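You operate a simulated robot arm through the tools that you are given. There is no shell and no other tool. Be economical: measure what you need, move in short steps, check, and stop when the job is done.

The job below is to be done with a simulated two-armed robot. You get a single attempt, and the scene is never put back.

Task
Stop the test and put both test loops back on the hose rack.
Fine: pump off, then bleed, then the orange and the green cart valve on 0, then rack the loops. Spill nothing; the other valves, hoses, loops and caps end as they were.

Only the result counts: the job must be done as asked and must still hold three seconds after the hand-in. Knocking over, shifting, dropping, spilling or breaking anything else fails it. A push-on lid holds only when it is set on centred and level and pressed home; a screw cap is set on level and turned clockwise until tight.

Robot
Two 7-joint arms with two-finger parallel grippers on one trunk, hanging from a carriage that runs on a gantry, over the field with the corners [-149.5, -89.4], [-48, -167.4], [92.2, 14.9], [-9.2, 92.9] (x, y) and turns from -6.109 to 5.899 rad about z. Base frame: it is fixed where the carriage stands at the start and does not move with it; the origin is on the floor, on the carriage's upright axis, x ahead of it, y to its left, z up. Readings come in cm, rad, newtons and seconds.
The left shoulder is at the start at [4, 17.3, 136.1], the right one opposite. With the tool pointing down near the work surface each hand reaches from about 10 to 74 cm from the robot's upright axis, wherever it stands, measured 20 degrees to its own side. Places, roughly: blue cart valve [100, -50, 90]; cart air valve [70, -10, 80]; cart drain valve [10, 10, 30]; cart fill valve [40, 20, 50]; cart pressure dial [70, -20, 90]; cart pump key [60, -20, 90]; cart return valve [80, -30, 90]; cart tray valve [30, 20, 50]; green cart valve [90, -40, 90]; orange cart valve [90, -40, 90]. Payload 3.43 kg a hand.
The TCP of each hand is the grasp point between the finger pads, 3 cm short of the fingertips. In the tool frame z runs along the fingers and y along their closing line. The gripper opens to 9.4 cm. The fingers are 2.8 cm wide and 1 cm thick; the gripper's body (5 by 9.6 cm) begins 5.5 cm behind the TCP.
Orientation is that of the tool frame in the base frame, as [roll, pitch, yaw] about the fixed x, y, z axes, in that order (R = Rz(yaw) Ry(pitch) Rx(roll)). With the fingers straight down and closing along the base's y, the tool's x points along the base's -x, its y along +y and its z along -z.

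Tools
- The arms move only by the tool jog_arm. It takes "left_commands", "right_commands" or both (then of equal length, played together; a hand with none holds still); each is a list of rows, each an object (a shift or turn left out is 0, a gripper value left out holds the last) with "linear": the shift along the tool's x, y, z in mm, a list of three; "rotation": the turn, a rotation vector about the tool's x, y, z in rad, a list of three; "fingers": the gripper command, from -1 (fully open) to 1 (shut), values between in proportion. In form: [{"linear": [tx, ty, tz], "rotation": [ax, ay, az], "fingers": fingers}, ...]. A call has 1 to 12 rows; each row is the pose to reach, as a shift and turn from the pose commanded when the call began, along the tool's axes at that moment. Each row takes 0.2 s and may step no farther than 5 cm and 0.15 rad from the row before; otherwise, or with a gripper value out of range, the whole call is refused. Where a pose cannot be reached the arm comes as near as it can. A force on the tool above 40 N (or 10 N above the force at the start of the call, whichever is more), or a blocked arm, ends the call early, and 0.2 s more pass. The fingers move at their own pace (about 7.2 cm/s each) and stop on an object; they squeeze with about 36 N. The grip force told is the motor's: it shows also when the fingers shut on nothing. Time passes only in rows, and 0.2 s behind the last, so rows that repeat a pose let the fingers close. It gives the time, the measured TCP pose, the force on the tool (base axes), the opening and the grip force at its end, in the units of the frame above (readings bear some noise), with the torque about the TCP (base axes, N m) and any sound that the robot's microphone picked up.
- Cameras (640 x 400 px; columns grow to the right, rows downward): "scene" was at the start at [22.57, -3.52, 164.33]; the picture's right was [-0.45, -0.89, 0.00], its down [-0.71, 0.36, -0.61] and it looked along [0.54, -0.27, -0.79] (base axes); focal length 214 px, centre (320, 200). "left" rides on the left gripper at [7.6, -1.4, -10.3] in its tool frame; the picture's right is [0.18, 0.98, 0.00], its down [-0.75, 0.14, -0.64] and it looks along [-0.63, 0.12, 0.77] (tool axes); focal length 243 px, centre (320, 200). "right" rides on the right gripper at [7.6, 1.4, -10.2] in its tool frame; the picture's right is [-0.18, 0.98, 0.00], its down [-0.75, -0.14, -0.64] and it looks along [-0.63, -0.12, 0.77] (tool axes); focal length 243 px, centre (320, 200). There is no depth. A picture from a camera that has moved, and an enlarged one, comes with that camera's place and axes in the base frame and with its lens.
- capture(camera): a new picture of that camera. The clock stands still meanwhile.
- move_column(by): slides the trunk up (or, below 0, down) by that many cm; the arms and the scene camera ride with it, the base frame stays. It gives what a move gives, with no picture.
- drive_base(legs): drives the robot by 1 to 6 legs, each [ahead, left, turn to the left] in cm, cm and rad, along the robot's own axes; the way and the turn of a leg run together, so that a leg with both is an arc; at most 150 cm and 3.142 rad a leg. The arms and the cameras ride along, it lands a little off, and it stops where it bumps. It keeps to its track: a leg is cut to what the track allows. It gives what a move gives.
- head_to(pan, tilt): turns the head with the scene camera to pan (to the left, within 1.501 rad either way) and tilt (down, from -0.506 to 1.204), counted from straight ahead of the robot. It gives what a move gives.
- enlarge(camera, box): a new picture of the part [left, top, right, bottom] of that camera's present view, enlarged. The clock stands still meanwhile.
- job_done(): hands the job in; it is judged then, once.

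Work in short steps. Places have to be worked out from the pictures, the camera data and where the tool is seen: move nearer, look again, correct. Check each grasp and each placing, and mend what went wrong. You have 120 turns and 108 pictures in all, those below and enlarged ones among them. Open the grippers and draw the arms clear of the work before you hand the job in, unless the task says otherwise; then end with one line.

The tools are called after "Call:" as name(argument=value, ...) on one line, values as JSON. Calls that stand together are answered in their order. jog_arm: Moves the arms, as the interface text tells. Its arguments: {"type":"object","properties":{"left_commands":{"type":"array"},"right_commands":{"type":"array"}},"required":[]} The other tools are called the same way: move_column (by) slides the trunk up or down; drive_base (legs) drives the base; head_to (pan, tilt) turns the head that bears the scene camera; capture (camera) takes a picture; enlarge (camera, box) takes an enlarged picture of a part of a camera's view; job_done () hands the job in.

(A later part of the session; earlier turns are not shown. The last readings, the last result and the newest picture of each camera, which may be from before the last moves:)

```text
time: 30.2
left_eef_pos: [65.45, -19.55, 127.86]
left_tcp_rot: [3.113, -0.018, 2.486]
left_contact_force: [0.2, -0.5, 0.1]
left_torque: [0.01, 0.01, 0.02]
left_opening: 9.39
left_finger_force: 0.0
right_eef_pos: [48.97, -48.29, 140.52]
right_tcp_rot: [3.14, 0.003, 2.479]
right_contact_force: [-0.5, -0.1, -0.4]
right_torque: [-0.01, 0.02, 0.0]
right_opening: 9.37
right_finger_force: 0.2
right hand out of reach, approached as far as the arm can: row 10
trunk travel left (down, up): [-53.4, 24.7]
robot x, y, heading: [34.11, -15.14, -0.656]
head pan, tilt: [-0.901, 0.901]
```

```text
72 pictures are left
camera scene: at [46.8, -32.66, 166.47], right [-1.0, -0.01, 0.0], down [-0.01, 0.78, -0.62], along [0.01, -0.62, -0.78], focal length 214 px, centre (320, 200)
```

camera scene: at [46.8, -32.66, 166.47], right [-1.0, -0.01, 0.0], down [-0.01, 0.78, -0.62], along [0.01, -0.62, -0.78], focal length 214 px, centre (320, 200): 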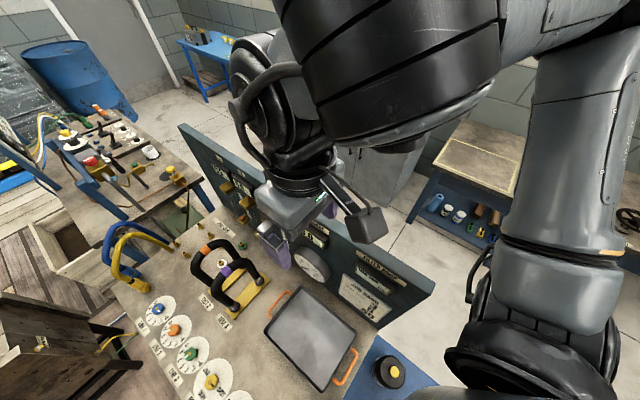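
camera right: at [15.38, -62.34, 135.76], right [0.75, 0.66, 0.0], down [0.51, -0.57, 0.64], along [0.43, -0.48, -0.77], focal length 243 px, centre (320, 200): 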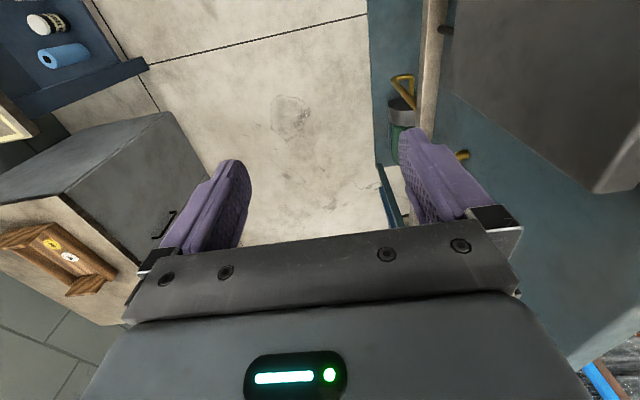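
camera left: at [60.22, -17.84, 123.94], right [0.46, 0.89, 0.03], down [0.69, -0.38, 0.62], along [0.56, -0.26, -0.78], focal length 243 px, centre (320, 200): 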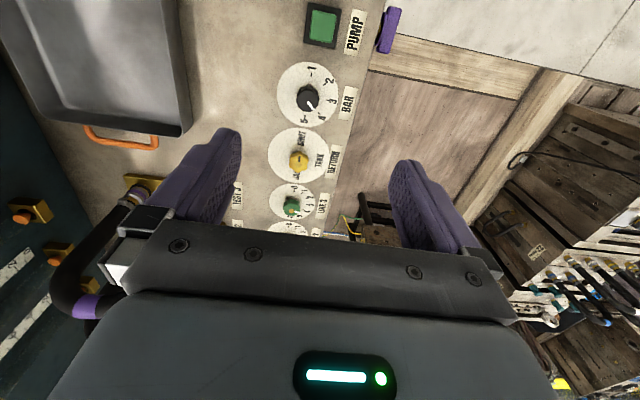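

Now drive forward again in a modest step, with the arms above the panel.

Call:
drive_base(legs=[[12, 2, 0]])

Call:
drive_base(legs=[[8, 0, 0]])

Call:
head_to(pan=0.1, tilt=1.0)

Call:
capture(camera="scene")

```text
time: 31.5
left_eef_pos: [76.12, -25.27, 127.88]
left_tcp_rot: [3.113, -0.018, 2.488]
left_contact_force: [-0.4, 0.3, -0.2]
left_torque: [-0.03, 0.02, 0.01]
left_opening: 9.43
left_finger_force: 0.0
right_eef_pos: [59.88, -54.01, 140.25]
right_tcp_rot: [3.139, 0.003, 2.485]
right_contact_force: [-1.2, 0.2, 0.6]
right_torque: [0.01, 0.0, 0.0]
right_opening: 9.4
right_finger_force: 0.1
trunk travel left (down, up): [-53.4, 24.7]
robot x, y, heading: [44.72, -21.03, -0.66]
head pan, tilt: [-0.901, 0.901]
```

```text
time: 32.5
left_eef_pos: [82.7, -30.38, 127.8]
left_tcp_rot: [3.113, -0.017, 2.486]
left_contact_force: [-0.3, 0.5, 0.7]
left_torque: [0.01, 0.02, 0.01]
left_opening: 9.39
left_finger_force: 0.0
right_eef_pos: [66.27, -59.15, 140.34]
right_tcp_rot: [3.139, 0.0, 2.482]
right_contact_force: [0.5, -0.2, 0.0]
right_torque: [0.01, -0.04, -0.02]
right_opening: 9.4
right_finger_force: 0.1
trunk travel left (down, up): [-53.4, 24.7]
robot x, y, heading: [51.32, -26.03, -0.654]
head pan, tilt: [-0.901, 0.901]
```

```text
time: 33.8
left_eef_pos: [82.59, -30.4, 127.89]
left_tcp_rot: [3.114, -0.021, 2.487]
left_contact_force: [-0.4, -0.2, 0.9]
left_torque: [-0.02, 0.02, -0.01]
left_opening: 9.38
left_finger_force: 0.1
right_eef_pos: [66.22, -59.08, 140.36]
right_tcp_rot: [3.139, 0.003, 2.482]
right_contact_force: [0.3, 0.5, 0.4]
right_torque: [-0.02, 0.01, 0.03]
right_opening: 9.4
right_finger_force: 0.0
trunk travel left (down, up): [-53.4, 24.7]
robot x, y, heading: [51.65, -26.35, -0.653]
head pan, tilt: [0.099, 1.0]
```

```text
71 pictures are left
camera scene: at [69.9, -39.66, 165.75], right [-0.53, -0.85, 0.0], down [-0.71, 0.45, -0.54], along [0.46, -0.29, -0.84], focal length 214 px, centre (320, 200)
```

scene: 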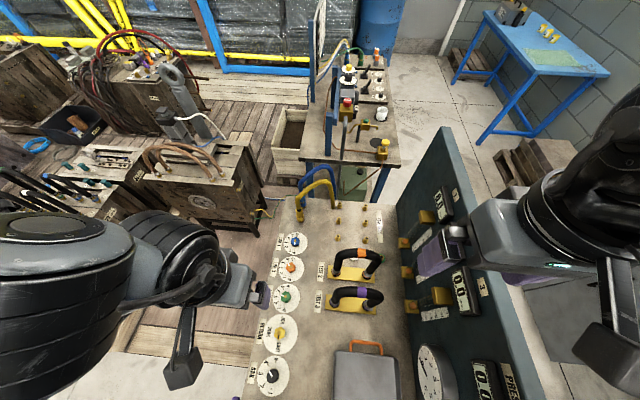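

Good, no bump. I enlarge the valves and the rack from here.

Call:
enlarge(camera="scene", box=[250, 220, 394, 330])

Call:
enlarge(camera="scene", box=[290, 180, 418, 270])

Call:
capture(camera="left")

```text
3.64 times, centred on (322, 275) of scene
camera zoom: at [69.9, -39.66, 165.75], right [-0.53, -0.85, 0.0], down [-0.71, 0.45, -0.54], along [0.46, -0.29, -0.84], focal length 780 px, centre (313, -73)
```

zoom: 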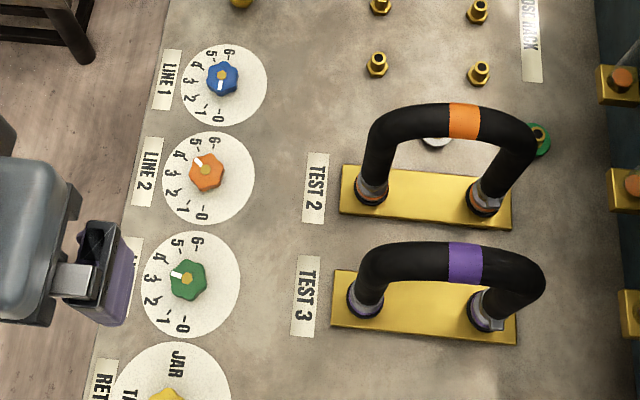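

```text
4.44 times, centred on (354, 225) of scene
camera zoom: at [69.9, -39.66, 165.75], right [-0.53, -0.85, 0.0], down [-0.71, 0.45, -0.54], along [0.46, -0.29, -0.84], focal length 953 px, centre (169, 89)
```

zoom: 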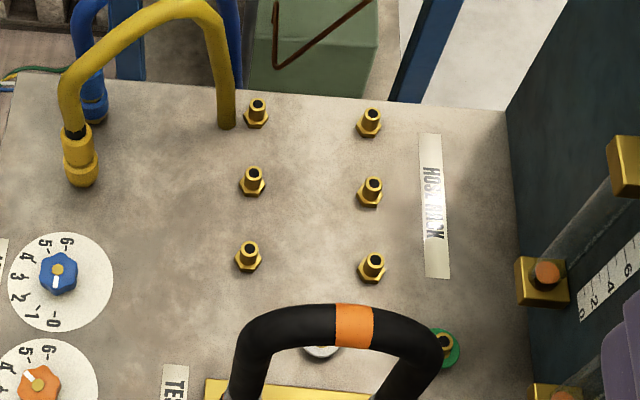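

```text
68 pictures are left
camera left: at [75.71, -27.35, 138.22], right [0.45, 0.89, 0.03], down [0.68, -0.37, 0.63], along [0.57, -0.27, -0.77], focal length 243 px, centre (320, 200)
```

left: 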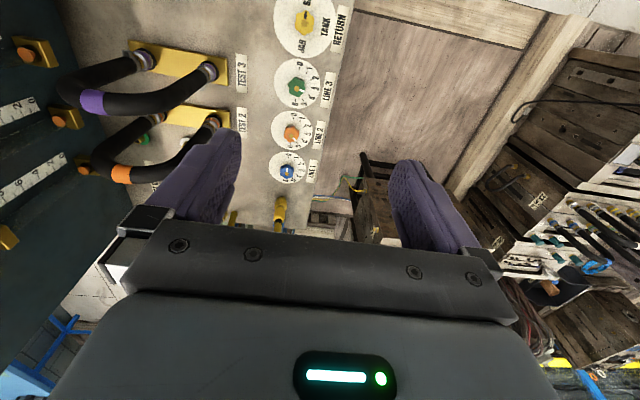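

Knob places: green ≈ (85.7, -35.9), orange ≈ (93.4, -41.8), tops ≈ z 88; green points to 4, orange to 5, 0 is reached counter-clockwise. The rack has six bare pegs in three pairs. I bring the left hand above the green knob, levelled and half open.

Call:
jog_arm(left_commands=[{"linear": [-20, -10, 20], "rotation": [0.028, -0.018, 0], "fingers": -0.17}, {"linear": [-40, -20, 50], "rotation": [0.028, -0.018, 0]}, {"linear": [-61, -32, 80], "rotation": [0.028, -0.018, 0]}, {"linear": [-61, -32, 120], "rotation": [0.028, -0.018, 0]}, {"linear": [-61, -32, 160], "rotation": [0.028, -0.018, 0]}, {"linear": [-61, -32, 200], "rotation": [0.028, -0.018, 0]}, {"linear": [-61, -32, 240], "rotation": [0.028, -0.018, 0]}, {"linear": [-61, -32, 240], "rotation": [0.028, -0.018, 0]}])

Call:
capture(camera="left")

```text
time: 35.6
left_eef_pos: [85.62, -35.63, 103.52]
left_tcp_rot: [-3.141, 0.0, 2.486]
left_contact_force: [-0.5, -0.2, -0.4]
left_torque: [-0.01, 0.0, -0.02]
left_opening: 5.51
left_finger_force: 0.0
right_eef_pos: [66.19, -59.02, 140.41]
right_tcp_rot: [3.141, 0.003, 2.483]
right_contact_force: [0.1, 0.4, 0.1]
right_torque: [0.01, 0.01, 0.0]
right_opening: 9.37
right_finger_force: 0.0
trunk travel left (down, up): [-53.4, 24.7]
robot x, y, heading: [50.82, -26.26, -0.658]
head pan, tilt: [0.099, 1.0]
```

```text
67 pictures are left
camera left: at [78.72, -32.31, 113.78], right [0.45, 0.89, 0.0], down [0.68, -0.35, 0.64], along [0.57, -0.29, -0.77], focal length 243 px, centre (320, 200)
```

left: 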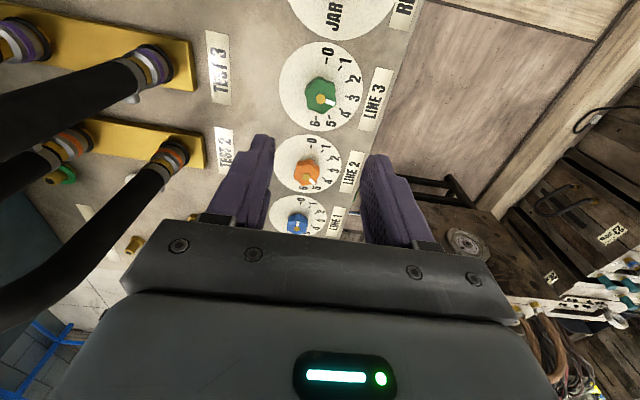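

Centred over green at this height. I turn the hand clockwise 1.2 rad beforehand while descending partway, so the turn back covers the range.

Call:
jog_arm(left_commands=[{"rotation": [0, 0, 0.15]}, {"rotation": [0, 0, 0.3]}, {"rotation": [0, 0, 0.45]}, {"rotation": [0, 0, 0.6]}, {"rotation": [0, 0, 0.75]}, {"rotation": [0, 0, 0.9]}, {"rotation": [0, 0, 1.05]}, {"rotation": [0, 0, 1.2]}, {"linear": [0, 0, 30], "rotation": [0, 0, 1.2]}, {"linear": [0, 0, 60], "rotation": [0, 0, 1.2]}, {"linear": [0, 0, 80], "rotation": [0, 0, 1.2]}, {"linear": [0, 0, 80], "rotation": [0, 0, 1.2]}])

Call:
capture(camera="left")

Call:
enlarge(camera="scene", box=[230, 230, 374, 330])

```text
time: 37.1
left_eef_pos: [59.71, -34.09, 107.91]
left_tcp_rot: [-2.789, -0.309, 1.659]
left_contact_force: [-0.1, -1.4, -16.5]
left_torque: [-0.61, -0.1, 0.11]
left_opening: 5.49
left_finger_force: 0.1
left hand out of reach, approached as far as the arm can: row 1, 2, 3, 4, 5, 6, 7
right_eef_pos: [66.21, -58.99, 140.37]
right_tcp_rot: [3.139, 0.002, 2.485]
right_contact_force: [0.9, -0.2, -0.1]
right_torque: [0.01, 0.04, -0.01]
right_opening: 9.39
right_finger_force: 0.0
trunk travel left (down, up): [-53.4, 24.7]
robot x, y, heading: [51.44, -25.94, -0.652]
head pan, tilt: [0.099, 1.0]
stopped in row 7 (left hand): the arm was blocked; the commanded pose is now the measured one
```

```text
66 pictures are left
camera left: at [61.58, -29.87, 119.93], right [0.89, 0.36, -0.27], down [0.43, -0.85, 0.3], along [-0.12, -0.38, -0.92], focal length 243 px, centre (320, 200)
```

left: 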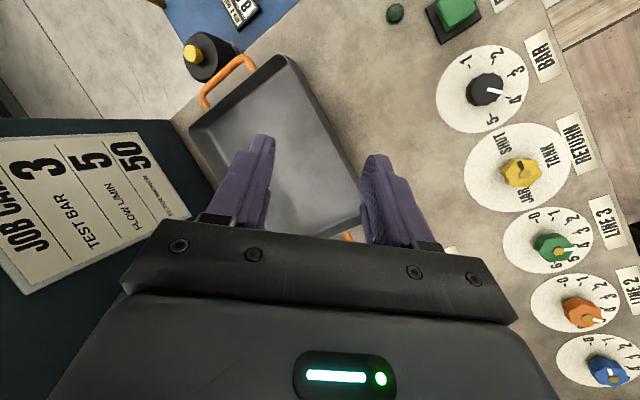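

```text
4.00 times, centred on (302, 280) of scene
camera zoom: at [69.95, -39.64, 165.75], right [-0.53, -0.85, 0.0], down [-0.71, 0.45, -0.54], along [0.46, -0.29, -0.84], focal length 858 px, centre (392, -120)
```

zoom: 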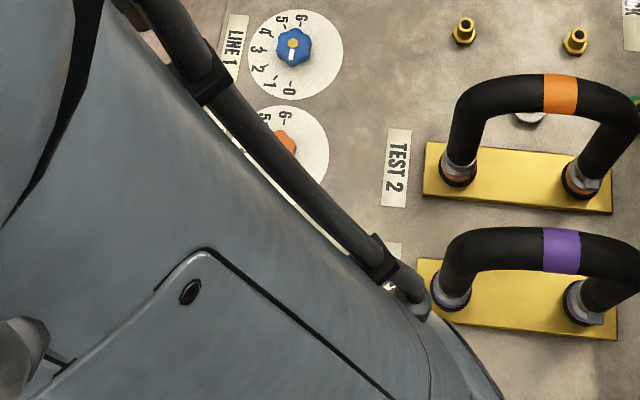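

The wrist limit on that side made the arm wander over the tray; loops and tray look untouched. I lift straight up while levelling the hand back to its former attitude.

Call:
jog_arm(left_commands=[{"linear": [10, -11, -30]}, {"linear": [18, -20, -54], "rotation": [-0.025, -0.054, -0.095]}, {"linear": [27, -29, -79], "rotation": [-0.051, -0.108, -0.19]}, {"linear": [36, -39, -105], "rotation": [-0.076, -0.162, -0.285]}, {"linear": [45, -49, -134], "rotation": [-0.102, -0.216, -0.38]}, {"linear": [45, -49, -134], "rotation": [-0.127, -0.27, -0.475]}, {"linear": [45, -49, -134], "rotation": [-0.152, -0.323, -0.57]}, {"linear": [45, -49, -134], "rotation": [-0.178, -0.377, -0.665]}, {"linear": [45, -49, -134], "rotation": [-0.203, -0.431, -0.757]}, {"linear": [45, -49, -134], "rotation": [-0.203, -0.431, -0.757]}])

Call:
capture(camera="scene")

```text
time: 37.3
left_eef_pos: [59.85, -34.38, 108.0]
left_tcp_rot: [-2.804, -0.3, 1.663]
left_contact_force: [-1.5, -0.8, -15.7]
left_torque: [-0.82, 0.01, 0.02]
left_opening: 5.5
left_finger_force: 0.1
right_eef_pos: [66.27, -59.05, 140.27]
right_tcp_rot: [3.139, 0.002, 2.484]
right_contact_force: [0.2, -0.3, 0.6]
right_torque: [0.03, -0.04, -0.03]
right_opening: 9.4
right_finger_force: 0.0
trunk travel left (down, up): [-53.4, 24.7]
robot x, y, heading: [51.56, -26.15, -0.66]
head pan, tilt: [0.099, 1.0]
stopped in row 1 (left hand): the force on the tool passed its limit at 146 N (the readings are from after the stop); the commanded pose is now the measured one
```

```text
64 pictures are left
camera scene: at [69.9, -39.65, 165.73], right [-0.53, -0.85, 0.0], down [-0.71, 0.45, -0.54], along [0.46, -0.29, -0.84], focal length 214 px, centre (320, 200)
```

scene: 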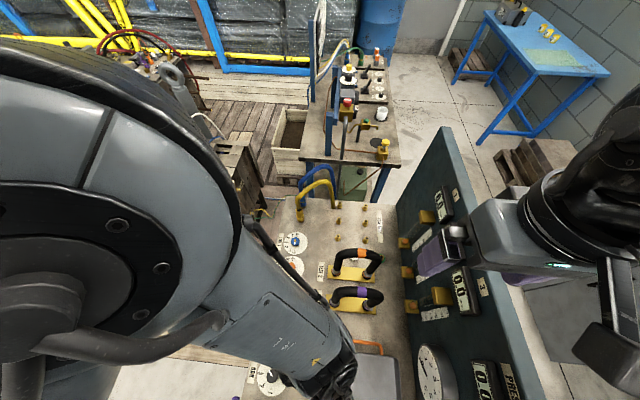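

The −16 N means the gripper body is jammed up under the robot's own trunk (12 cm from the axis). I ease down 1.5 cm and slide out forward-left instead of up.

Call:
jog_arm(left_commands=[{"linear": [-2, 2, 7]}, {"linear": [-4, 5, 14]}, {"linear": [0, 25, 8]}, {"linear": [6, 55, 0]}, {"linear": [12, 90, -11]}, {"linear": [18, 120, -20]}, {"linear": [25, 152, -28]}, {"linear": [25, 152, -28]}])

Call:
capture(camera="scene")

```text
time: 38.4
left_eef_pos: [60.23, -33.96, 108.27]
left_tcp_rot: [-2.76, -0.306, 1.689]
left_contact_force: [5.2, -3.2, 1.3]
left_torque: [0.58, 0.68, -0.32]
left_opening: 5.49
left_finger_force: 0.1
left hand out of reach, approached as far as the arm can: row 2, 3, 4, 5
right_eef_pos: [66.3, -58.95, 140.33]
right_tcp_rot: [3.141, 0.002, 2.484]
right_contact_force: [-0.2, -0.3, 0.0]
right_torque: [0.01, 0.0, 0.0]
right_opening: 9.4
right_finger_force: 0.1
trunk travel left (down, up): [-53.4, 24.7]
robot x, y, heading: [51.41, -26.32, -0.658]
head pan, tilt: [0.099, 1.0]
stopped in row 5 (left hand): the force on the tool passed its limit at 98 N (the readings are from after the stop); the commanded pose is now the measured one
```

```text
63 pictures are left
camera scene: at [69.95, -39.65, 165.75], right [-0.53, -0.85, 0.0], down [-0.71, 0.45, -0.54], along [0.46, -0.29, -0.84], focal length 214 px, centre (320, 200)
```

scene: 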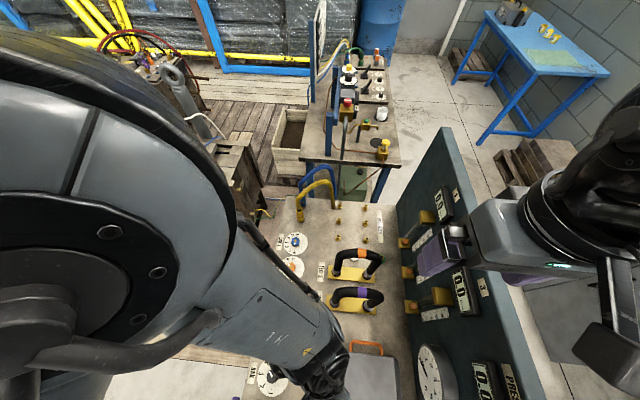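

Still constrained. I try first easing down 3 cm, then unwinding the rotation in place.

Call:
jog_arm(left_commands=[{"linear": [-3, 4, 9]}, {"linear": [-6, 7, 18], "rotation": [-0.012, -0.027, -0.047]}, {"linear": [-9, 11, 26], "rotation": [-0.025, -0.054, -0.095]}, {"linear": [-9, 11, 26], "rotation": [-0.051, -0.108, -0.19]}, {"linear": [-9, 11, 26], "rotation": [-0.076, -0.162, -0.285]}, {"linear": [-9, 11, 26], "rotation": [-0.076, -0.162, -0.285]}])

```text
time: 39.8
left_eef_pos: [60.4, -33.88, 105.08]
left_tcp_rot: [-2.935, -0.235, 2.02]
left_contact_force: [0.6, -0.1, 0.1]
left_torque: [-0.03, 0.05, 0.0]
left_opening: 5.48
left_finger_force: 0.2
right_eef_pos: [66.41, -59.0, 140.32]
right_tcp_rot: [3.14, 0.002, 2.483]
right_contact_force: [-0.4, 0.5, 0.2]
right_torque: [0.0, 0.0, 0.0]
right_opening: 9.4
right_finger_force: 0.1
trunk travel left (down, up): [-53.4, 24.7]
robot x, y, heading: [51.15, -26.03, -0.659]
head pan, tilt: [0.099, 1.0]
```

Free now, force zero. Continue the unwinding.

Call:
jog_arm(left_commands=[{"rotation": [-0.025, -0.054, -0.095]}, {"rotation": [-0.051, -0.108, -0.19]}, {"rotation": [-0.076, -0.162, -0.285]}, {"rotation": [-0.102, -0.216, -0.38]}, {"rotation": [-0.125, -0.265, -0.47]}, {"rotation": [-0.125, -0.265, -0.47]}])

Call:
capture(camera="scene")

```text
time: 41.2
left_eef_pos: [62.06, -34.27, 105.14]
left_tcp_rot: [-3.132, 0.0, 2.565]
left_contact_force: [1.1, 0.5, 0.8]
left_torque: [0.01, 0.01, 0.0]
left_opening: 5.47
left_finger_force: 0.0
right_eef_pos: [66.39, -58.98, 140.43]
right_tcp_rot: [3.14, 0.001, 2.483]
right_contact_force: [0.3, 0.3, 0.7]
right_torque: [0.03, 0.0, -0.01]
right_opening: 9.39
right_finger_force: 0.0
trunk travel left (down, up): [-53.4, 24.7]
robot x, y, heading: [51.61, -26.06, -0.654]
head pan, tilt: [0.099, 1.0]
```

```text
62 pictures are left
camera scene: at [69.94, -39.65, 165.75], right [-0.53, -0.85, 0.0], down [-0.71, 0.45, -0.54], along [0.46, -0.29, -0.84], focal length 214 px, centre (320, 200)
```

scene: 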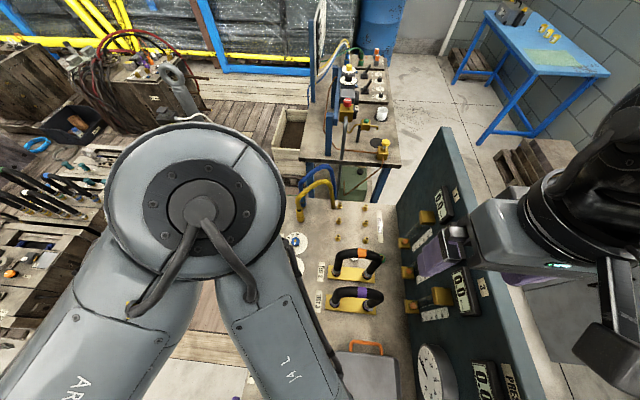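

Hand is level again. Move it left and forward back above the green knob, and restore yaw 2.486.

Call:
jog_arm(left_commands=[{"linear": [-10, 35, -10]}, {"linear": [-25, 70, -20]}, {"linear": [-50, 105, -20]}, {"linear": [-90, 116, -20]}, {"linear": [-130, 116, -20]}, {"linear": [-170, 116, -20]}, {"linear": [-205, 116, -20]}, {"linear": [-205, 116, -20]}])

Call:
capture(camera="left")

```text
time: 43.0
left_eef_pos: [83.73, -36.4, 106.49]
left_tcp_rot: [-3.123, -0.02, 2.519]
left_contact_force: [0.5, 0.3, -0.3]
left_torque: [-0.01, -0.01, -0.04]
left_opening: 5.5
left_finger_force: 0.1
left hand out of reach, approached as far as the arm can: row 1, 2, 3, 4
right_eef_pos: [66.31, -58.94, 140.4]
right_tcp_rot: [3.139, 0.002, 2.483]
right_contact_force: [0.6, -0.1, 0.9]
right_torque: [0.03, 0.0, 0.01]
right_opening: 9.39
right_finger_force: 0.2
trunk travel left (down, up): [-53.4, 24.7]
robot x, y, heading: [51.7, -26.05, -0.655]
head pan, tilt: [0.099, 1.0]
```

```text
61 pictures are left
camera left: at [77.1, -33.23, 116.87], right [0.42, 0.91, -0.01], down [0.71, -0.32, 0.63], along [0.56, -0.27, -0.78], focal length 243 px, centre (320, 200)
```

left: 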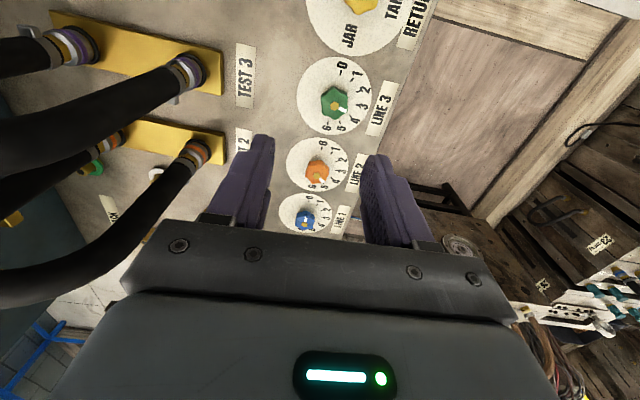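

The arm is cramped this close. I back the base 13 cm so the knobs sit ~46 cm ahead, then bring the hand back above green.

Call:
drive_base(legs=[[-13, 0, 0]])

```text
time: 44.3
left_eef_pos: [73.29, -28.41, 106.41]
left_tcp_rot: [-3.124, -0.02, 2.515]
left_contact_force: [0.3, 0.2, -0.3]
left_torque: [0.0, -0.04, 0.01]
left_opening: 5.48
left_finger_force: 0.1
right_eef_pos: [55.8, -50.9, 140.38]
right_tcp_rot: [3.14, 0.001, 2.482]
right_contact_force: [-0.1, -0.1, 0.0]
right_torque: [0.01, 0.01, 0.01]
right_opening: 9.37
right_finger_force: 0.0
trunk travel left (down, up): [-53.4, 24.7]
robot x, y, heading: [41.13, -18.58, -0.657]
head pan, tilt: [0.099, 1.0]
```

Move forward to above green and level the hand.

Call:
jog_arm(left_commands=[{"linear": [-40, 4, 0], "rotation": [-0.018, -0.02, 0]}, {"linear": [-80, 8, 0], "rotation": [-0.018, -0.02, 0]}, {"linear": [-120, 12, 0], "rotation": [-0.018, -0.02, 0]}, {"linear": [-144, 13, 20], "rotation": [-0.018, -0.02, 0]}, {"linear": [-144, 13, 50], "rotation": [-0.018, -0.02, 0]}, {"linear": [-144, 13, 80], "rotation": [-0.018, -0.02, 0]}, {"linear": [-144, 13, 80], "rotation": [-0.018, -0.02, 0]}])

Call:
capture(camera="left")

```text
time: 45.9
left_eef_pos: [80.88, -36.92, 99.47]
left_tcp_rot: [3.138, 0.002, 2.52]
left_contact_force: [-0.3, -0.5, -0.4]
left_torque: [0.01, 0.0, -0.01]
left_opening: 5.5
left_finger_force: 0.1
left hand out of reach, approached as far as the arm can: row 3, 4, 5, 6, 7
right_eef_pos: [55.7, -50.85, 140.38]
right_tcp_rot: [3.14, 0.002, 2.482]
right_contact_force: [0.0, -0.1, 1.0]
right_torque: [-0.06, 0.0, -0.02]
right_opening: 9.41
right_finger_force: 0.0
trunk travel left (down, up): [-53.4, 24.7]
robot x, y, heading: [41.17, -17.9, -0.66]
head pan, tilt: [0.099, 1.0]
```

```text
60 pictures are left
camera left: at [73.81, -33.7, 109.66], right [0.42, 0.91, 0.0], down [0.69, -0.32, 0.65], along [0.59, -0.27, -0.76], focal length 243 px, centre (320, 200)
```

left: 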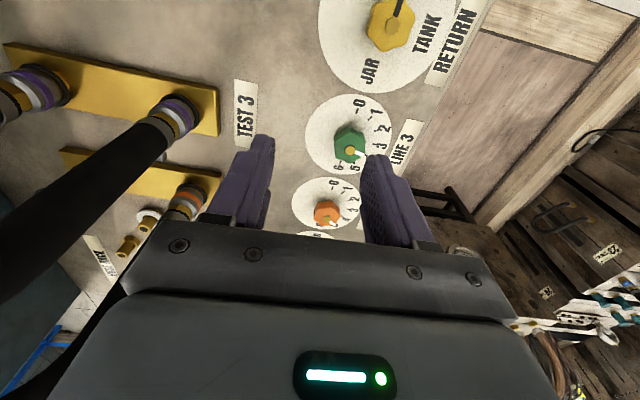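

The arm keeps hitting limits because the trunk is high relative to the work. I'll stand further left (away from the panel), so the trunk can be lowered safely. First raise and retract the left hand.

Call:
jog_arm(left_commands=[{"linear": [0, 0, -40]}, {"linear": [10, 0, -80]}, {"linear": [40, 0, -110]}, {"linear": [80, 0, -130]}, {"linear": [110, 20, -150]}, {"linear": [140, 40, -170]}, {"linear": [160, 60, -190]}, {"linear": [160, 60, -190]}])

Call:
drive_base(legs=[[0, 18, 0], [6, 0, 0]])

Call:
capture(camera="scene")

```text
time: 47.7
left_eef_pos: [71.77, -25.47, 116.1]
left_tcp_rot: [3.138, 0.002, 2.516]
left_contact_force: [0.5, -0.6, -0.2]
left_torque: [0.0, -0.02, 0.02]
left_opening: 5.47
left_finger_force: 0.1
left hand out of reach, approached as far as the arm can: row 7, 8
right_eef_pos: [55.74, -51.02, 140.46]
right_tcp_rot: [-3.142, 0.001, 2.483]
right_contact_force: [0.7, 0.5, -0.4]
right_torque: [-0.03, -0.01, 0.01]
right_opening: 9.38
right_finger_force: 0.1
trunk travel left (down, up): [-53.4, 24.7]
robot x, y, heading: [41.06, -18.12, -0.66]
head pan, tilt: [0.099, 1.0]
```

```text
time: 49.8
left_eef_pos: [88.0, -14.42, 116.12]
left_tcp_rot: [3.141, 0.001, 2.521]
left_contact_force: [0.2, -0.2, 0.4]
left_torque: [0.0, -0.01, 0.05]
left_opening: 5.5
left_finger_force: 0.1
right_eef_pos: [71.99, -39.98, 140.29]
right_tcp_rot: [3.14, 0.001, 2.488]
right_contact_force: [-0.5, 0.2, 0.5]
right_torque: [-0.01, -0.01, 0.04]
right_opening: 9.38
right_finger_force: 0.0
trunk travel left (down, up): [-53.4, 24.7]
robot x, y, heading: [57.32, -7.1, -0.657]
head pan, tilt: [0.099, 1.0]
```

```text
59 pictures are left
camera scene: at [75.59, -20.64, 165.76], right [-0.53, -0.85, 0.0], down [-0.72, 0.44, -0.54], along [0.46, -0.28, -0.84], focal length 214 px, centre (320, 200)
```

scene: 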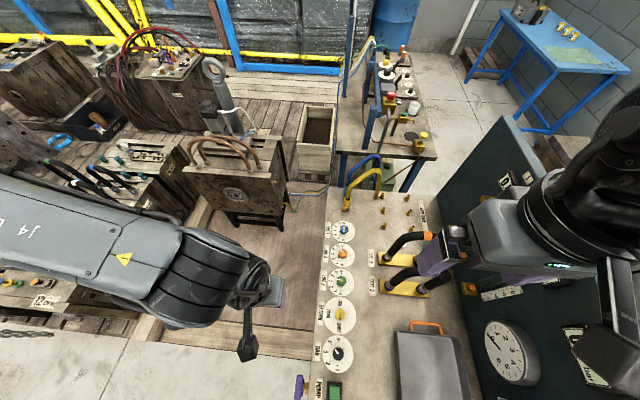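

Now the robot is left of the dials line (l≈-29), panel far off. Lower the trunk by 16 cm.

Call:
move_column(by=-16)

Call:
capture(camera="right")

```text
time: 51.6
left_eef_pos: [87.91, -14.37, 100.23]
left_tcp_rot: [3.14, 0.002, 2.522]
left_contact_force: [0.9, -0.4, 0.5]
left_torque: [0.0, 0.01, -0.01]
left_opening: 5.49
left_finger_force: 0.0
right_eef_pos: [71.98, -40.05, 124.36]
right_tcp_rot: [3.139, 0.002, 2.487]
right_contact_force: [-0.2, -1.3, 0.3]
right_torque: [0.01, -0.01, -0.02]
right_opening: 9.38
right_finger_force: 0.2
trunk travel left (down, up): [-37.4, 40.7]
robot x, y, heading: [57.29, -7.17, -0.659]
head pan, tilt: [0.099, 1.0]
```

```text
58 pictures are left
camera right: at [66.88, -34.14, 134.71], right [0.74, 0.67, 0.0], down [0.51, -0.57, 0.64], along [0.43, -0.48, -0.77], focal length 243 px, centre (320, 200)
```

right: 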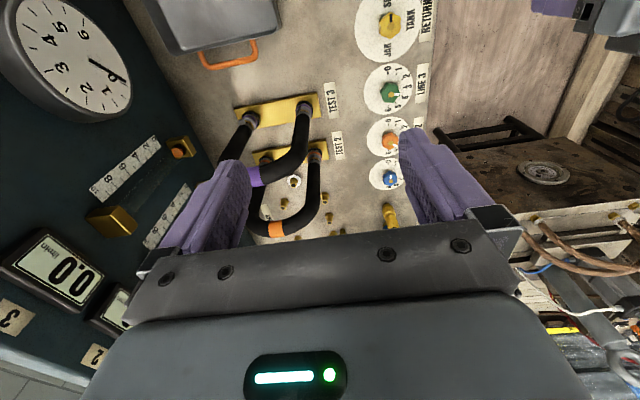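

Bring the right hand above the green knob, half open.

Call:
jog_arm(right_commands=[{"linear": [-20, 35, 0], "fingers": -0.17}, {"linear": [-40, 70, 10]}, {"linear": [-60, 100, 30]}, {"linear": [-83, 117, 60]}, {"linear": [-83, 117, 100]}, {"linear": [-83, 117, 140]}, {"linear": [-83, 117, 190]}, {"linear": [-83, 117, 190]}])

Call:
capture(camera="right")

```text
time: 53.4
left_eef_pos: [87.94, -14.43, 100.24]
left_tcp_rot: [3.139, 0.0, 2.523]
left_contact_force: [0.1, 0.5, 0.5]
left_torque: [-0.02, -0.03, -0.03]
left_opening: 5.52
left_finger_force: 0.1
right_eef_pos: [81.94, -43.27, 106.15]
right_tcp_rot: [3.139, 0.001, 2.49]
right_contact_force: [0.7, 0.3, 0.2]
right_torque: [0.01, 0.04, 0.0]
right_opening: 5.51
right_finger_force: 0.0
right hand out of reach, approached as far as the arm can: row 1, 2, 3, 4, 5, 6, 7, 8
trunk travel left (down, up): [-37.4, 40.7]
robot x, y, heading: [56.89, -6.8, -0.653]
head pan, tilt: [0.099, 1.0]
```

```text
57 pictures are left
camera right: at [76.77, -37.37, 116.44], right [0.74, 0.67, 0.0], down [0.51, -0.57, 0.64], along [0.43, -0.48, -0.77], focal length 243 px, centre (320, 200)
```

right: 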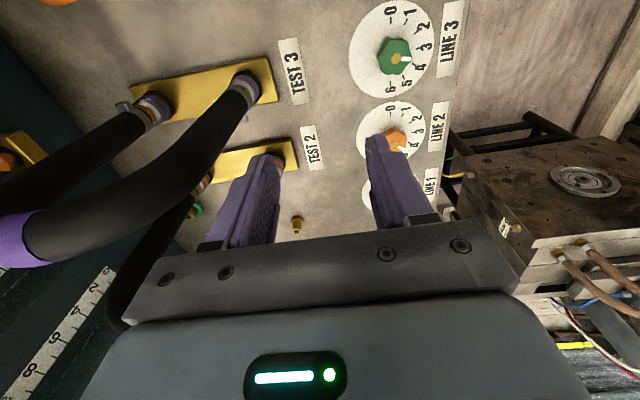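

The right hand is limited towards the robot's midline; it wants the target further on its own side. I turn the base left 0.3 rad and shift left 6 cm.

Call:
drive_base(legs=[[0, 6, 0.3]])

Call:
capture(camera="right")

```text
time: 54.8
left_eef_pos: [91.51, 0.35, 100.28]
left_tcp_rot: [3.14, 0.003, 2.822]
left_contact_force: [1.0, 0.7, -1.0]
left_torque: [0.0, 0.02, -0.04]
left_opening: 5.5
left_finger_force: 0.0
right_eef_pos: [94.4, -29.0, 106.19]
right_tcp_rot: [3.138, 0.003, 2.793]
right_contact_force: [0.1, 0.5, 0.5]
right_torque: [-0.06, -0.02, 0.01]
right_opening: 5.48
right_finger_force: 0.1
trunk travel left (down, up): [-37.4, 40.7]
robot x, y, heading: [59.93, -1.97, -0.354]
head pan, tilt: [0.099, 1.0]
```

```text
56 pictures are left
camera right: at [87.76, -24.96, 116.48], right [0.51, 0.86, 0.0], down [0.66, -0.39, 0.64], along [0.55, -0.33, -0.77], focal length 243 px, centre (320, 200)
```

right: 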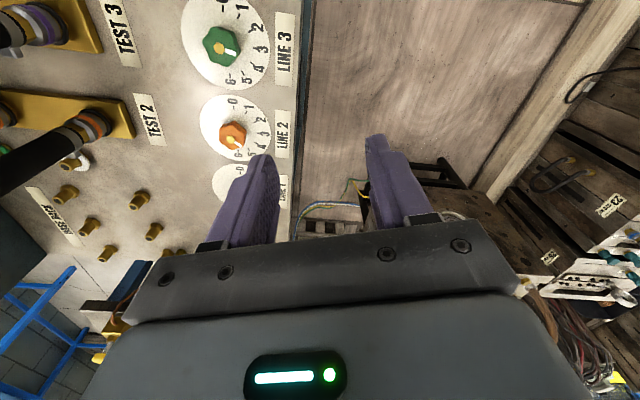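

Green seen at (86, -35.7). I shift over it, then pre-rotate clockwise in steps.

Call:
jog_arm(right_commands=[{"linear": [19, -31, 0]}, {"linear": [38, -62, 0]}, {"linear": [57, -93, 0]}, {"linear": [57, -93, 0], "rotation": [0, 0, 0.15]}, {"linear": [57, -93, 0], "rotation": [0, 0, 0.3]}, {"linear": [57, -93, 0], "rotation": [0, 0, 0.45]}, {"linear": [57, -93, 0], "rotation": [0, 0, 0.6]}, {"linear": [57, -93, 0], "rotation": [0, 0, 0.6]}])

```text
time: 56.6
left_eef_pos: [91.54, 0.2, 100.24]
left_tcp_rot: [3.14, 0.005, 2.823]
left_contact_force: [-0.5, 0.2, 0.1]
left_torque: [0.0, 0.0, 0.0]
left_opening: 5.52
left_finger_force: 0.2
right_eef_pos: [83.67, -45.26, 108.32]
right_tcp_rot: [3.137, 0.0, 2.457]
right_contact_force: [-0.3, 0.1, -0.1]
right_torque: [0.0, 0.0, 0.01]
right_opening: 5.49
right_finger_force: 0.0
right hand out of reach, approached as far as the arm can: row 4, 5, 6, 7, 8
trunk travel left (down, up): [-37.4, 40.7]
robot x, y, heading: [59.88, -1.94, -0.351]
head pan, tilt: [0.099, 1.0]
```

Clockwise is limited here too. Test the other way: rotate counter-clockwise and see how far it goes.

Call:
jog_arm(right_commands=[{"rotation": [0, 0, -0.15]}, {"rotation": [0, 0, -0.3]}, {"rotation": [0, 0, -0.45]}, {"rotation": [0, 0, -0.6]}, {"rotation": [0, 0, -0.75]}, {"rotation": [0, 0, -0.9]}, {"rotation": [0, 0, -1.05]}, {"rotation": [0, 0, -1.2]}, {"rotation": [0, 0, -1.2]}])

```text
time: 58.6
left_eef_pos: [91.5, 0.22, 100.18]
left_tcp_rot: [3.14, 0.001, 2.822]
left_contact_force: [0.2, 0.4, 0.2]
left_torque: [-0.05, -0.01, 0.05]
left_opening: 5.49
left_finger_force: 0.0
right_eef_pos: [83.83, -45.09, 108.4]
right_tcp_rot: [3.139, 0.004, -2.626]
right_contact_force: [-0.5, 0.2, 0.4]
right_torque: [-0.02, 0.0, 0.01]
right_opening: 5.49
right_finger_force: 0.0
trunk travel left (down, up): [-37.4, 40.7]
robot x, y, heading: [59.95, -2.03, -0.352]
head pan, tilt: [0.099, 1.0]
```

Counter-clockwise is free – the direction I need. Test 1.2 rad further to know the range.

Call:
jog_arm(right_commands=[{"rotation": [0, 0, -0.15]}, {"rotation": [0, 0, -0.3]}, {"rotation": [0, 0, -0.45]}, {"rotation": [0, 0, -0.6]}, {"rotation": [0, 0, -0.75]}, {"rotation": [0, 0, -0.9]}, {"rotation": [0, 0, -1.05]}, {"rotation": [0, 0, -1.2]}, {"rotation": [0, 0, -1.2]}])

```text
time: 60.6
left_eef_pos: [91.61, 0.18, 100.12]
left_tcp_rot: [3.14, 0.001, 2.822]
left_contact_force: [0.4, -0.2, 1.3]
left_torque: [0.01, 0.0, 0.02]
left_opening: 5.5
left_finger_force: 0.0
right_eef_pos: [83.81, -45.06, 108.44]
right_tcp_rot: [-3.138, 0.002, -1.426]
right_contact_force: [-0.2, 0.3, 0.1]
right_torque: [0.0, -0.04, -0.01]
right_opening: 5.5
right_finger_force: 0.1
trunk travel left (down, up): [-37.4, 40.7]
robot x, y, heading: [59.55, -1.87, -0.352]
head pan, tilt: [0.099, 1.0]
```

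Range is ample (yaw 2.46→4.86). I rotate back clockwise 1.8 rad while moving above the green knob and descending partway.

Call:
jog_arm(right_commands=[{"linear": [-20, -8, 0], "rotation": [0, 0, 0.15]}, {"linear": [-40, -16, 0], "rotation": [0, 0, 0.3]}, {"linear": [-60, -24, 0], "rotation": [0, 0, 0.45]}, {"linear": [-89, -34, 0], "rotation": [0, 0, 0.6]}, {"linear": [-89, -34, 10], "rotation": [0, 0, 0.75]}, {"linear": [-89, -34, 20], "rotation": [0, 0, 0.9]}, {"linear": [-89, -34, 30], "rotation": [0, 0, 1.05]}, {"linear": [-89, -34, 40], "rotation": [0, 0, 1.2]}, {"linear": [-89, -34, 50], "rotation": [0, 0, 1.35]}, {"linear": [-89, -34, 60], "rotation": [0, 0, 1.5]}, {"linear": [-89, -34, 80], "rotation": [0, 0, 1.65]}, {"linear": [-89, -34, 80], "rotation": [0, 0, 1.8]}])

Call:
capture(camera="right")

```text
time: 63.2
left_eef_pos: [91.45, 0.32, 100.24]
left_tcp_rot: [3.14, 0.002, 2.823]
left_contact_force: [0.2, -0.2, -0.6]
left_torque: [0.05, -0.03, 0.01]
left_opening: 5.51
left_finger_force: 0.1
right_eef_pos: [85.68, -35.75, 100.44]
right_tcp_rot: [3.139, 0.002, 3.055]
right_contact_force: [-0.1, 0.4, 0.7]
right_torque: [-0.02, -0.06, 0.03]
right_opening: 5.5
right_finger_force: 0.0
trunk travel left (down, up): [-37.4, 40.7]
robot x, y, heading: [60.06, -2.01, -0.354]
head pan, tilt: [0.099, 1.0]
```

```text
55 pictures are left
camera right: at [78.29, -33.59, 110.79], right [0.27, 0.96, 0.0], down [0.74, -0.21, 0.64], along [0.62, -0.17, -0.77], focal length 243 px, centre (320, 200)
```

right: 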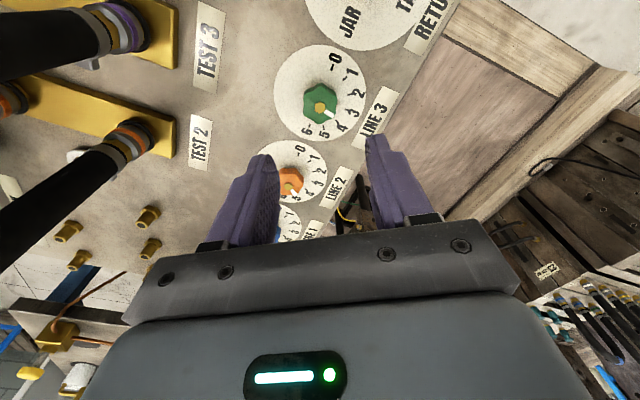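

Perfectly centred on green; pointer at 4. Add 0.25 rad clockwise and descend around the knob to TCP z≈89.8.

Call:
jog_arm(right_commands=[{"linear": [0, 0, 20], "rotation": [0, 0, 0.13]}, {"linear": [0, 0, 45], "rotation": [0, 0, 0.25]}, {"linear": [0, 0, 70], "rotation": [0, 0, 0.25]}, {"linear": [0, 0, 90], "rotation": [0, 0, 0.25]}, {"linear": [0, 0, 100], "rotation": [0, 0, 0.25]}, {"linear": [0, 0, 107], "rotation": [0, 0, 0.25]}, {"linear": [0, 0, 107], "rotation": [0, 0, 0.25]}])

Call:
capture(camera="right")

```text
time: 64.8
left_eef_pos: [91.53, 0.31, 100.13]
left_tcp_rot: [3.141, 0.003, 2.823]
left_contact_force: [-0.2, -0.2, -0.5]
left_torque: [0.0, -0.02, 0.01]
left_opening: 5.49
left_finger_force: 0.1
right_eef_pos: [85.77, -35.76, 89.77]
right_tcp_rot: [3.138, 0.001, 2.807]
right_contact_force: [0.2, -1.2, -0.8]
right_torque: [-0.01, -0.02, 0.01]
right_opening: 5.51
right_finger_force: 0.0
trunk travel left (down, up): [-37.4, 40.7]
robot x, y, heading: [59.79, -1.99, -0.352]
head pan, tilt: [0.099, 1.0]
```

```text
54 pictures are left
camera right: at [79.11, -31.75, 100.18], right [0.5, 0.87, 0.0], down [0.66, -0.38, 0.64], along [0.56, -0.32, -0.77], focal length 243 px, centre (320, 200)
```

right: 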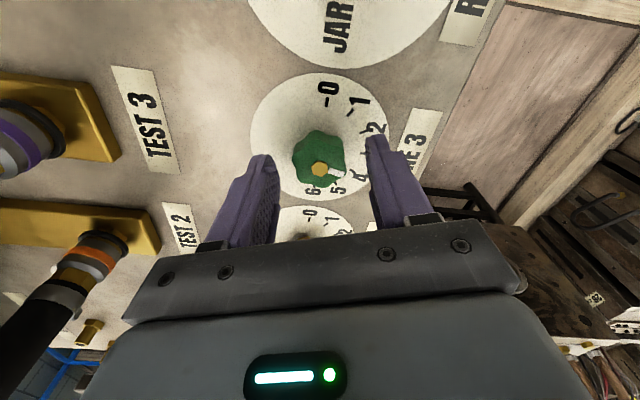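

The knob is between the pads. Close and begin turning counter-clockwise.

Call:
jog_arm(right_commands=[{"fingers": 1}, {"fingers": 1}, {"fingers": 1}, {"rotation": [0, 0, -0.15]}, {"rotation": [0, 0, -0.3]}, {"rotation": [0, 0, -0.45]}, {"rotation": [0, 0, -0.6]}, {"rotation": [0, 0, -0.6]}])

Call:
capture(camera="right")

```text
time: 66.6
left_eef_pos: [91.51, 0.05, 100.09]
left_tcp_rot: [3.14, 0.001, 2.821]
left_contact_force: [0.3, 0.1, -0.1]
left_torque: [0.01, 0.02, 0.03]
left_opening: 5.51
left_finger_force: 0.1
right_eef_pos: [85.89, -35.78, 89.78]
right_tcp_rot: [3.14, 0.0, -2.873]
right_contact_force: [-8.5, -2.8, 21.3]
right_torque: [-0.18, 0.63, 0.02]
right_opening: 3.24
right_finger_force: 44.9
trunk travel left (down, up): [-37.4, 40.7]
robot x, y, heading: [59.68, -1.84, -0.351]
head pan, tilt: [0.099, 1.0]
```

```text
53 pictures are left
camera right: at [78.1, -36.42, 100.18], right [-0.08, 1.0, 0.0], down [0.76, 0.06, 0.64], along [0.64, 0.05, -0.77], focal length 243 px, centre (320, 200)
```

right: 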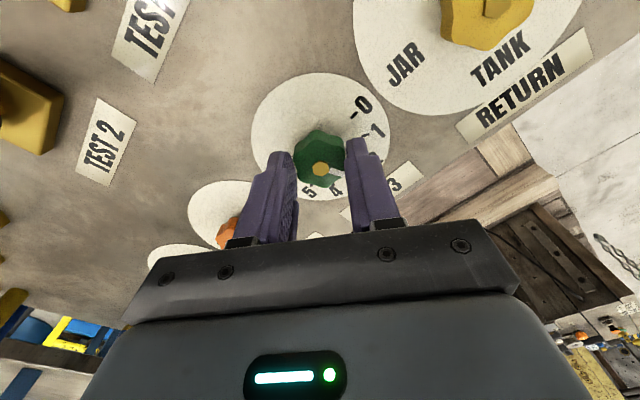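

Knob follows the hand. Turn another 1.45 rad.

Call:
jog_arm(right_commands=[{"rotation": [0, 0, -0.15]}, {"rotation": [0, 0, -0.3]}, {"rotation": [0, 0, -0.45]}, {"rotation": [0, 0, -0.6]}, {"rotation": [0, 0, -0.75]}, {"rotation": [0, 0, -0.9]}, {"rotation": [0, 0, -1.05]}, {"rotation": [0, 0, -1.2]}, {"rotation": [0, 0, -1.35]}, {"rotation": [0, 0, -1.45]}, {"rotation": [0, 0, -1.45]}])

Call:
capture(camera="right")

Call:
enlarge(camera="scene", box=[260, 180, 500, 330])

```text
time: 69.0
left_eef_pos: [91.55, 0.22, 100.19]
left_tcp_rot: [3.141, 0.002, 2.824]
left_contact_force: [-0.4, 1.1, -0.7]
left_torque: [0.02, 0.03, -0.02]
left_opening: 5.49
left_finger_force: 0.0
right_eef_pos: [85.91, -35.56, 89.86]
right_tcp_rot: [-3.138, 0.003, -1.423]
right_contact_force: [3.4, 0.2, 2.2]
right_torque: [0.41, -0.03, -0.45]
right_opening: 3.25
right_finger_force: 45.3
trunk travel left (down, up): [-37.4, 40.7]
robot x, y, heading: [59.79, -1.69, -0.352]
head pan, tilt: [0.099, 1.0]
```

```text
52 pictures are left
camera right: at [85.68, -43.29, 100.12], right [-1.0, 0.04, 0.0], down [0.03, 0.76, 0.65], along [0.03, 0.65, -0.76], focal length 243 px, centre (320, 200)
```

right: 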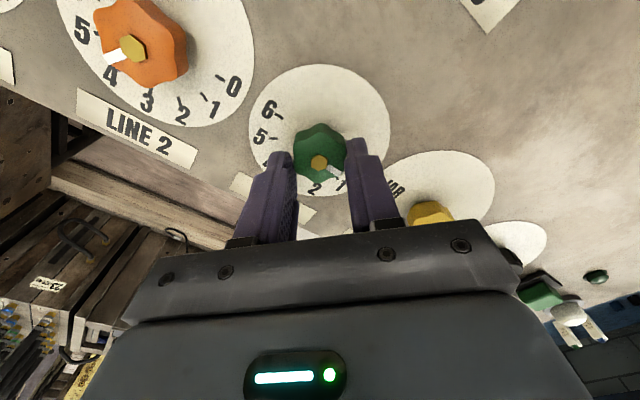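

```text
2.67 times, centred on (380, 255) of scene
camera zoom: at [81.57, -9.35, 149.76], right [-0.25, -0.97, 0.0], down [-0.81, 0.21, -0.54], along [0.52, -0.14, -0.84], focal length 572 px, centre (160, 53)
```

zoom: 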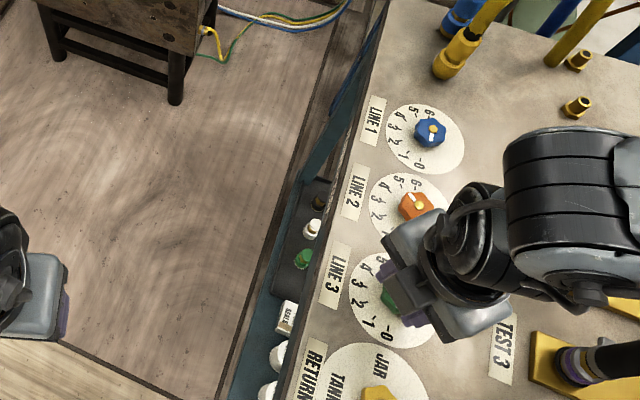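

Pointer is at about 0 already, with rising torque. Nudge another 0.1 rad, then release and lift to check.

Call:
jog_arm(right_commands=[{"rotation": [0, 0, -0.05]}, {"rotation": [0, 0, -0.1]}, {"rotation": [0, 0, -0.1]}, {"rotation": [0, 0, -0.1], "fingers": -0.17}, {"rotation": [0, 0, -0.1]}, {"rotation": [0, 0, -0.1]}, {"linear": [0, 0, -30], "rotation": [0, 0, -0.1]}, {"linear": [0, 0, -70], "rotation": [0, 0, -0.1]}, {"linear": [0, 0, -100], "rotation": [0, 0, -0.1]}])

Call:
capture(camera="right")

```text
time: 71.0
left_eef_pos: [91.52, 0.19, 100.1]
left_tcp_rot: [3.14, 0.002, 2.823]
left_contact_force: [-0.4, -1.2, -0.4]
left_torque: [-0.01, 0.01, 0.01]
left_opening: 5.51
left_finger_force: 0.1
right_eef_pos: [85.87, -36.03, 99.72]
right_tcp_rot: [-3.14, 0.003, -1.325]
right_contact_force: [-0.3, 0.0, 0.7]
right_torque: [0.01, 0.05, 0.03]
right_opening: 5.49
right_finger_force: 0.1
trunk travel left (down, up): [-37.4, 40.7]
robot x, y, heading: [59.8, -2.03, -0.353]
head pan, tilt: [0.099, 1.0]
```

```text
50 pictures are left
camera right: at [86.43, -43.62, 110.05], right [-1.0, -0.06, 0.0], down [-0.05, 0.76, 0.64], along [-0.04, 0.64, -0.76], focal length 243 px, centre (320, 200)
```

right: 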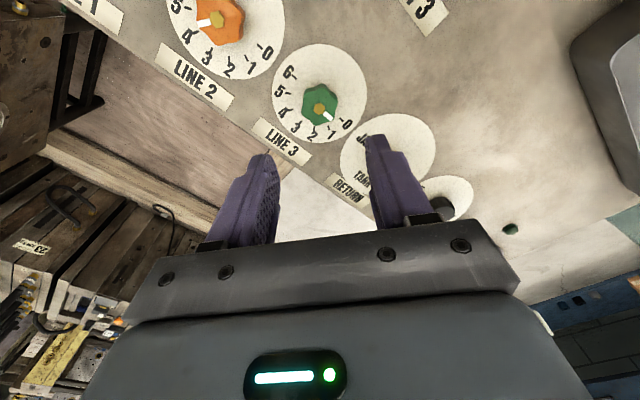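

Call:
enlarge(camera="right", box=[240, 30, 400, 150])

```text
3.33 times, centred on (320, 90) of right
camera zoom: at [86.43, -43.62, 110.05], right [-1.0, -0.06, 0.0], down [-0.05, 0.76, 0.64], along [-0.04, 0.64, -0.76], focal length 809 px, centre (320, 567)
```

zoom: 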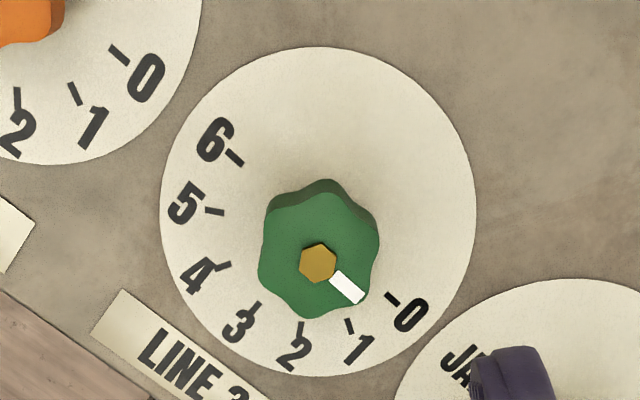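

Green is exactly on 0. Now to orange at ≈(93.7, -41.9): rotate the hand back clockwise while shifting over.

Call:
jog_arm(right_commands=[{"linear": [0, 0, 0], "rotation": [0, 0, 0.15]}, {"linear": [0, 0, 0], "rotation": [0, 0, 0.3]}, {"linear": [15, -12, 0], "rotation": [0, 0, 0.45]}, {"linear": [30, -24, 0], "rotation": [0, 0, 0.6]}, {"linear": [45, -36, 0], "rotation": [0, 0, 0.75]}, {"linear": [60, -48, 0], "rotation": [0, 0, 0.9]}, {"linear": [76, -61, 0], "rotation": [0, 0, 1.05]}, {"linear": [76, -61, 0], "rotation": [0, 0, 1.2]}, {"linear": [76, -61, 0], "rotation": [0, 0, 1.35]}, {"linear": [76, -61, 0], "rotation": [0, 0, 1.5]}, {"linear": [76, -61, 0], "rotation": [0, 0, 1.65]}, {"linear": [76, -61, 0], "rotation": [0, 0, 1.8]}])

Call:
jog_arm(right_commands=[{"rotation": [0, 0, 0.12]}, {"rotation": [0, 0, 0.24]}, {"rotation": [0, 0, 0.36]}, {"rotation": [0, 0, 0.36]}])

Call:
capture(camera="right")

```text
time: 73.6
left_eef_pos: [91.42, 0.26, 100.16]
left_tcp_rot: [3.138, 0.001, 2.822]
left_contact_force: [0.6, 0.7, -0.1]
left_torque: [-0.03, 0.01, -0.02]
left_opening: 5.5
left_finger_force: 0.1
right_eef_pos: [93.54, -41.57, 99.75]
right_tcp_rot: [3.139, 0.001, -3.13]
right_contact_force: [-0.4, -0.2, -0.4]
right_torque: [0.01, -0.04, -0.03]
right_opening: 5.49
right_finger_force: 0.0
trunk travel left (down, up): [-37.4, 40.7]
robot x, y, heading: [59.47, -1.81, -0.356]
head pan, tilt: [0.099, 1.0]
```

```text
time: 74.6
left_eef_pos: [91.59, 0.26, 100.13]
left_tcp_rot: [3.139, 0.002, 2.822]
left_contact_force: [0.0, 0.2, -0.6]
left_torque: [0.0, 0.01, 0.0]
left_opening: 5.49
left_finger_force: 0.0
right_eef_pos: [93.65, -41.57, 99.83]
right_tcp_rot: [3.14, 0.003, 2.795]
right_contact_force: [0.6, 0.3, 0.7]
right_torque: [0.01, -0.05, 0.02]
right_opening: 5.47
right_finger_force: 0.0
trunk travel left (down, up): [-37.4, 40.7]
robot x, y, heading: [59.84, -2.05, -0.358]
head pan, tilt: [0.099, 1.0]
```

```text
48 pictures are left
camera right: at [86.97, -37.56, 110.14], right [0.51, 0.86, 0.0], down [0.66, -0.39, 0.64], along [0.56, -0.32, -0.77], focal length 243 px, centre (320, 200)
```

right: 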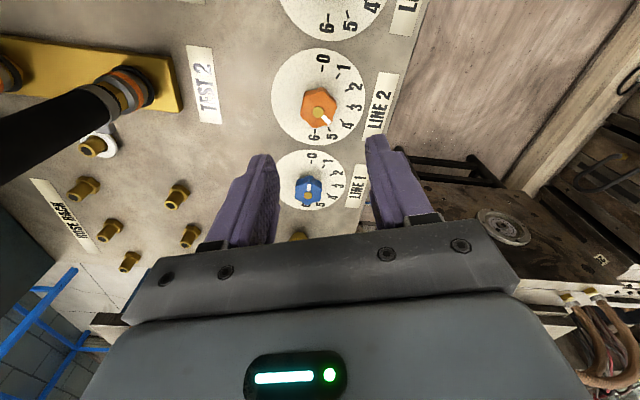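

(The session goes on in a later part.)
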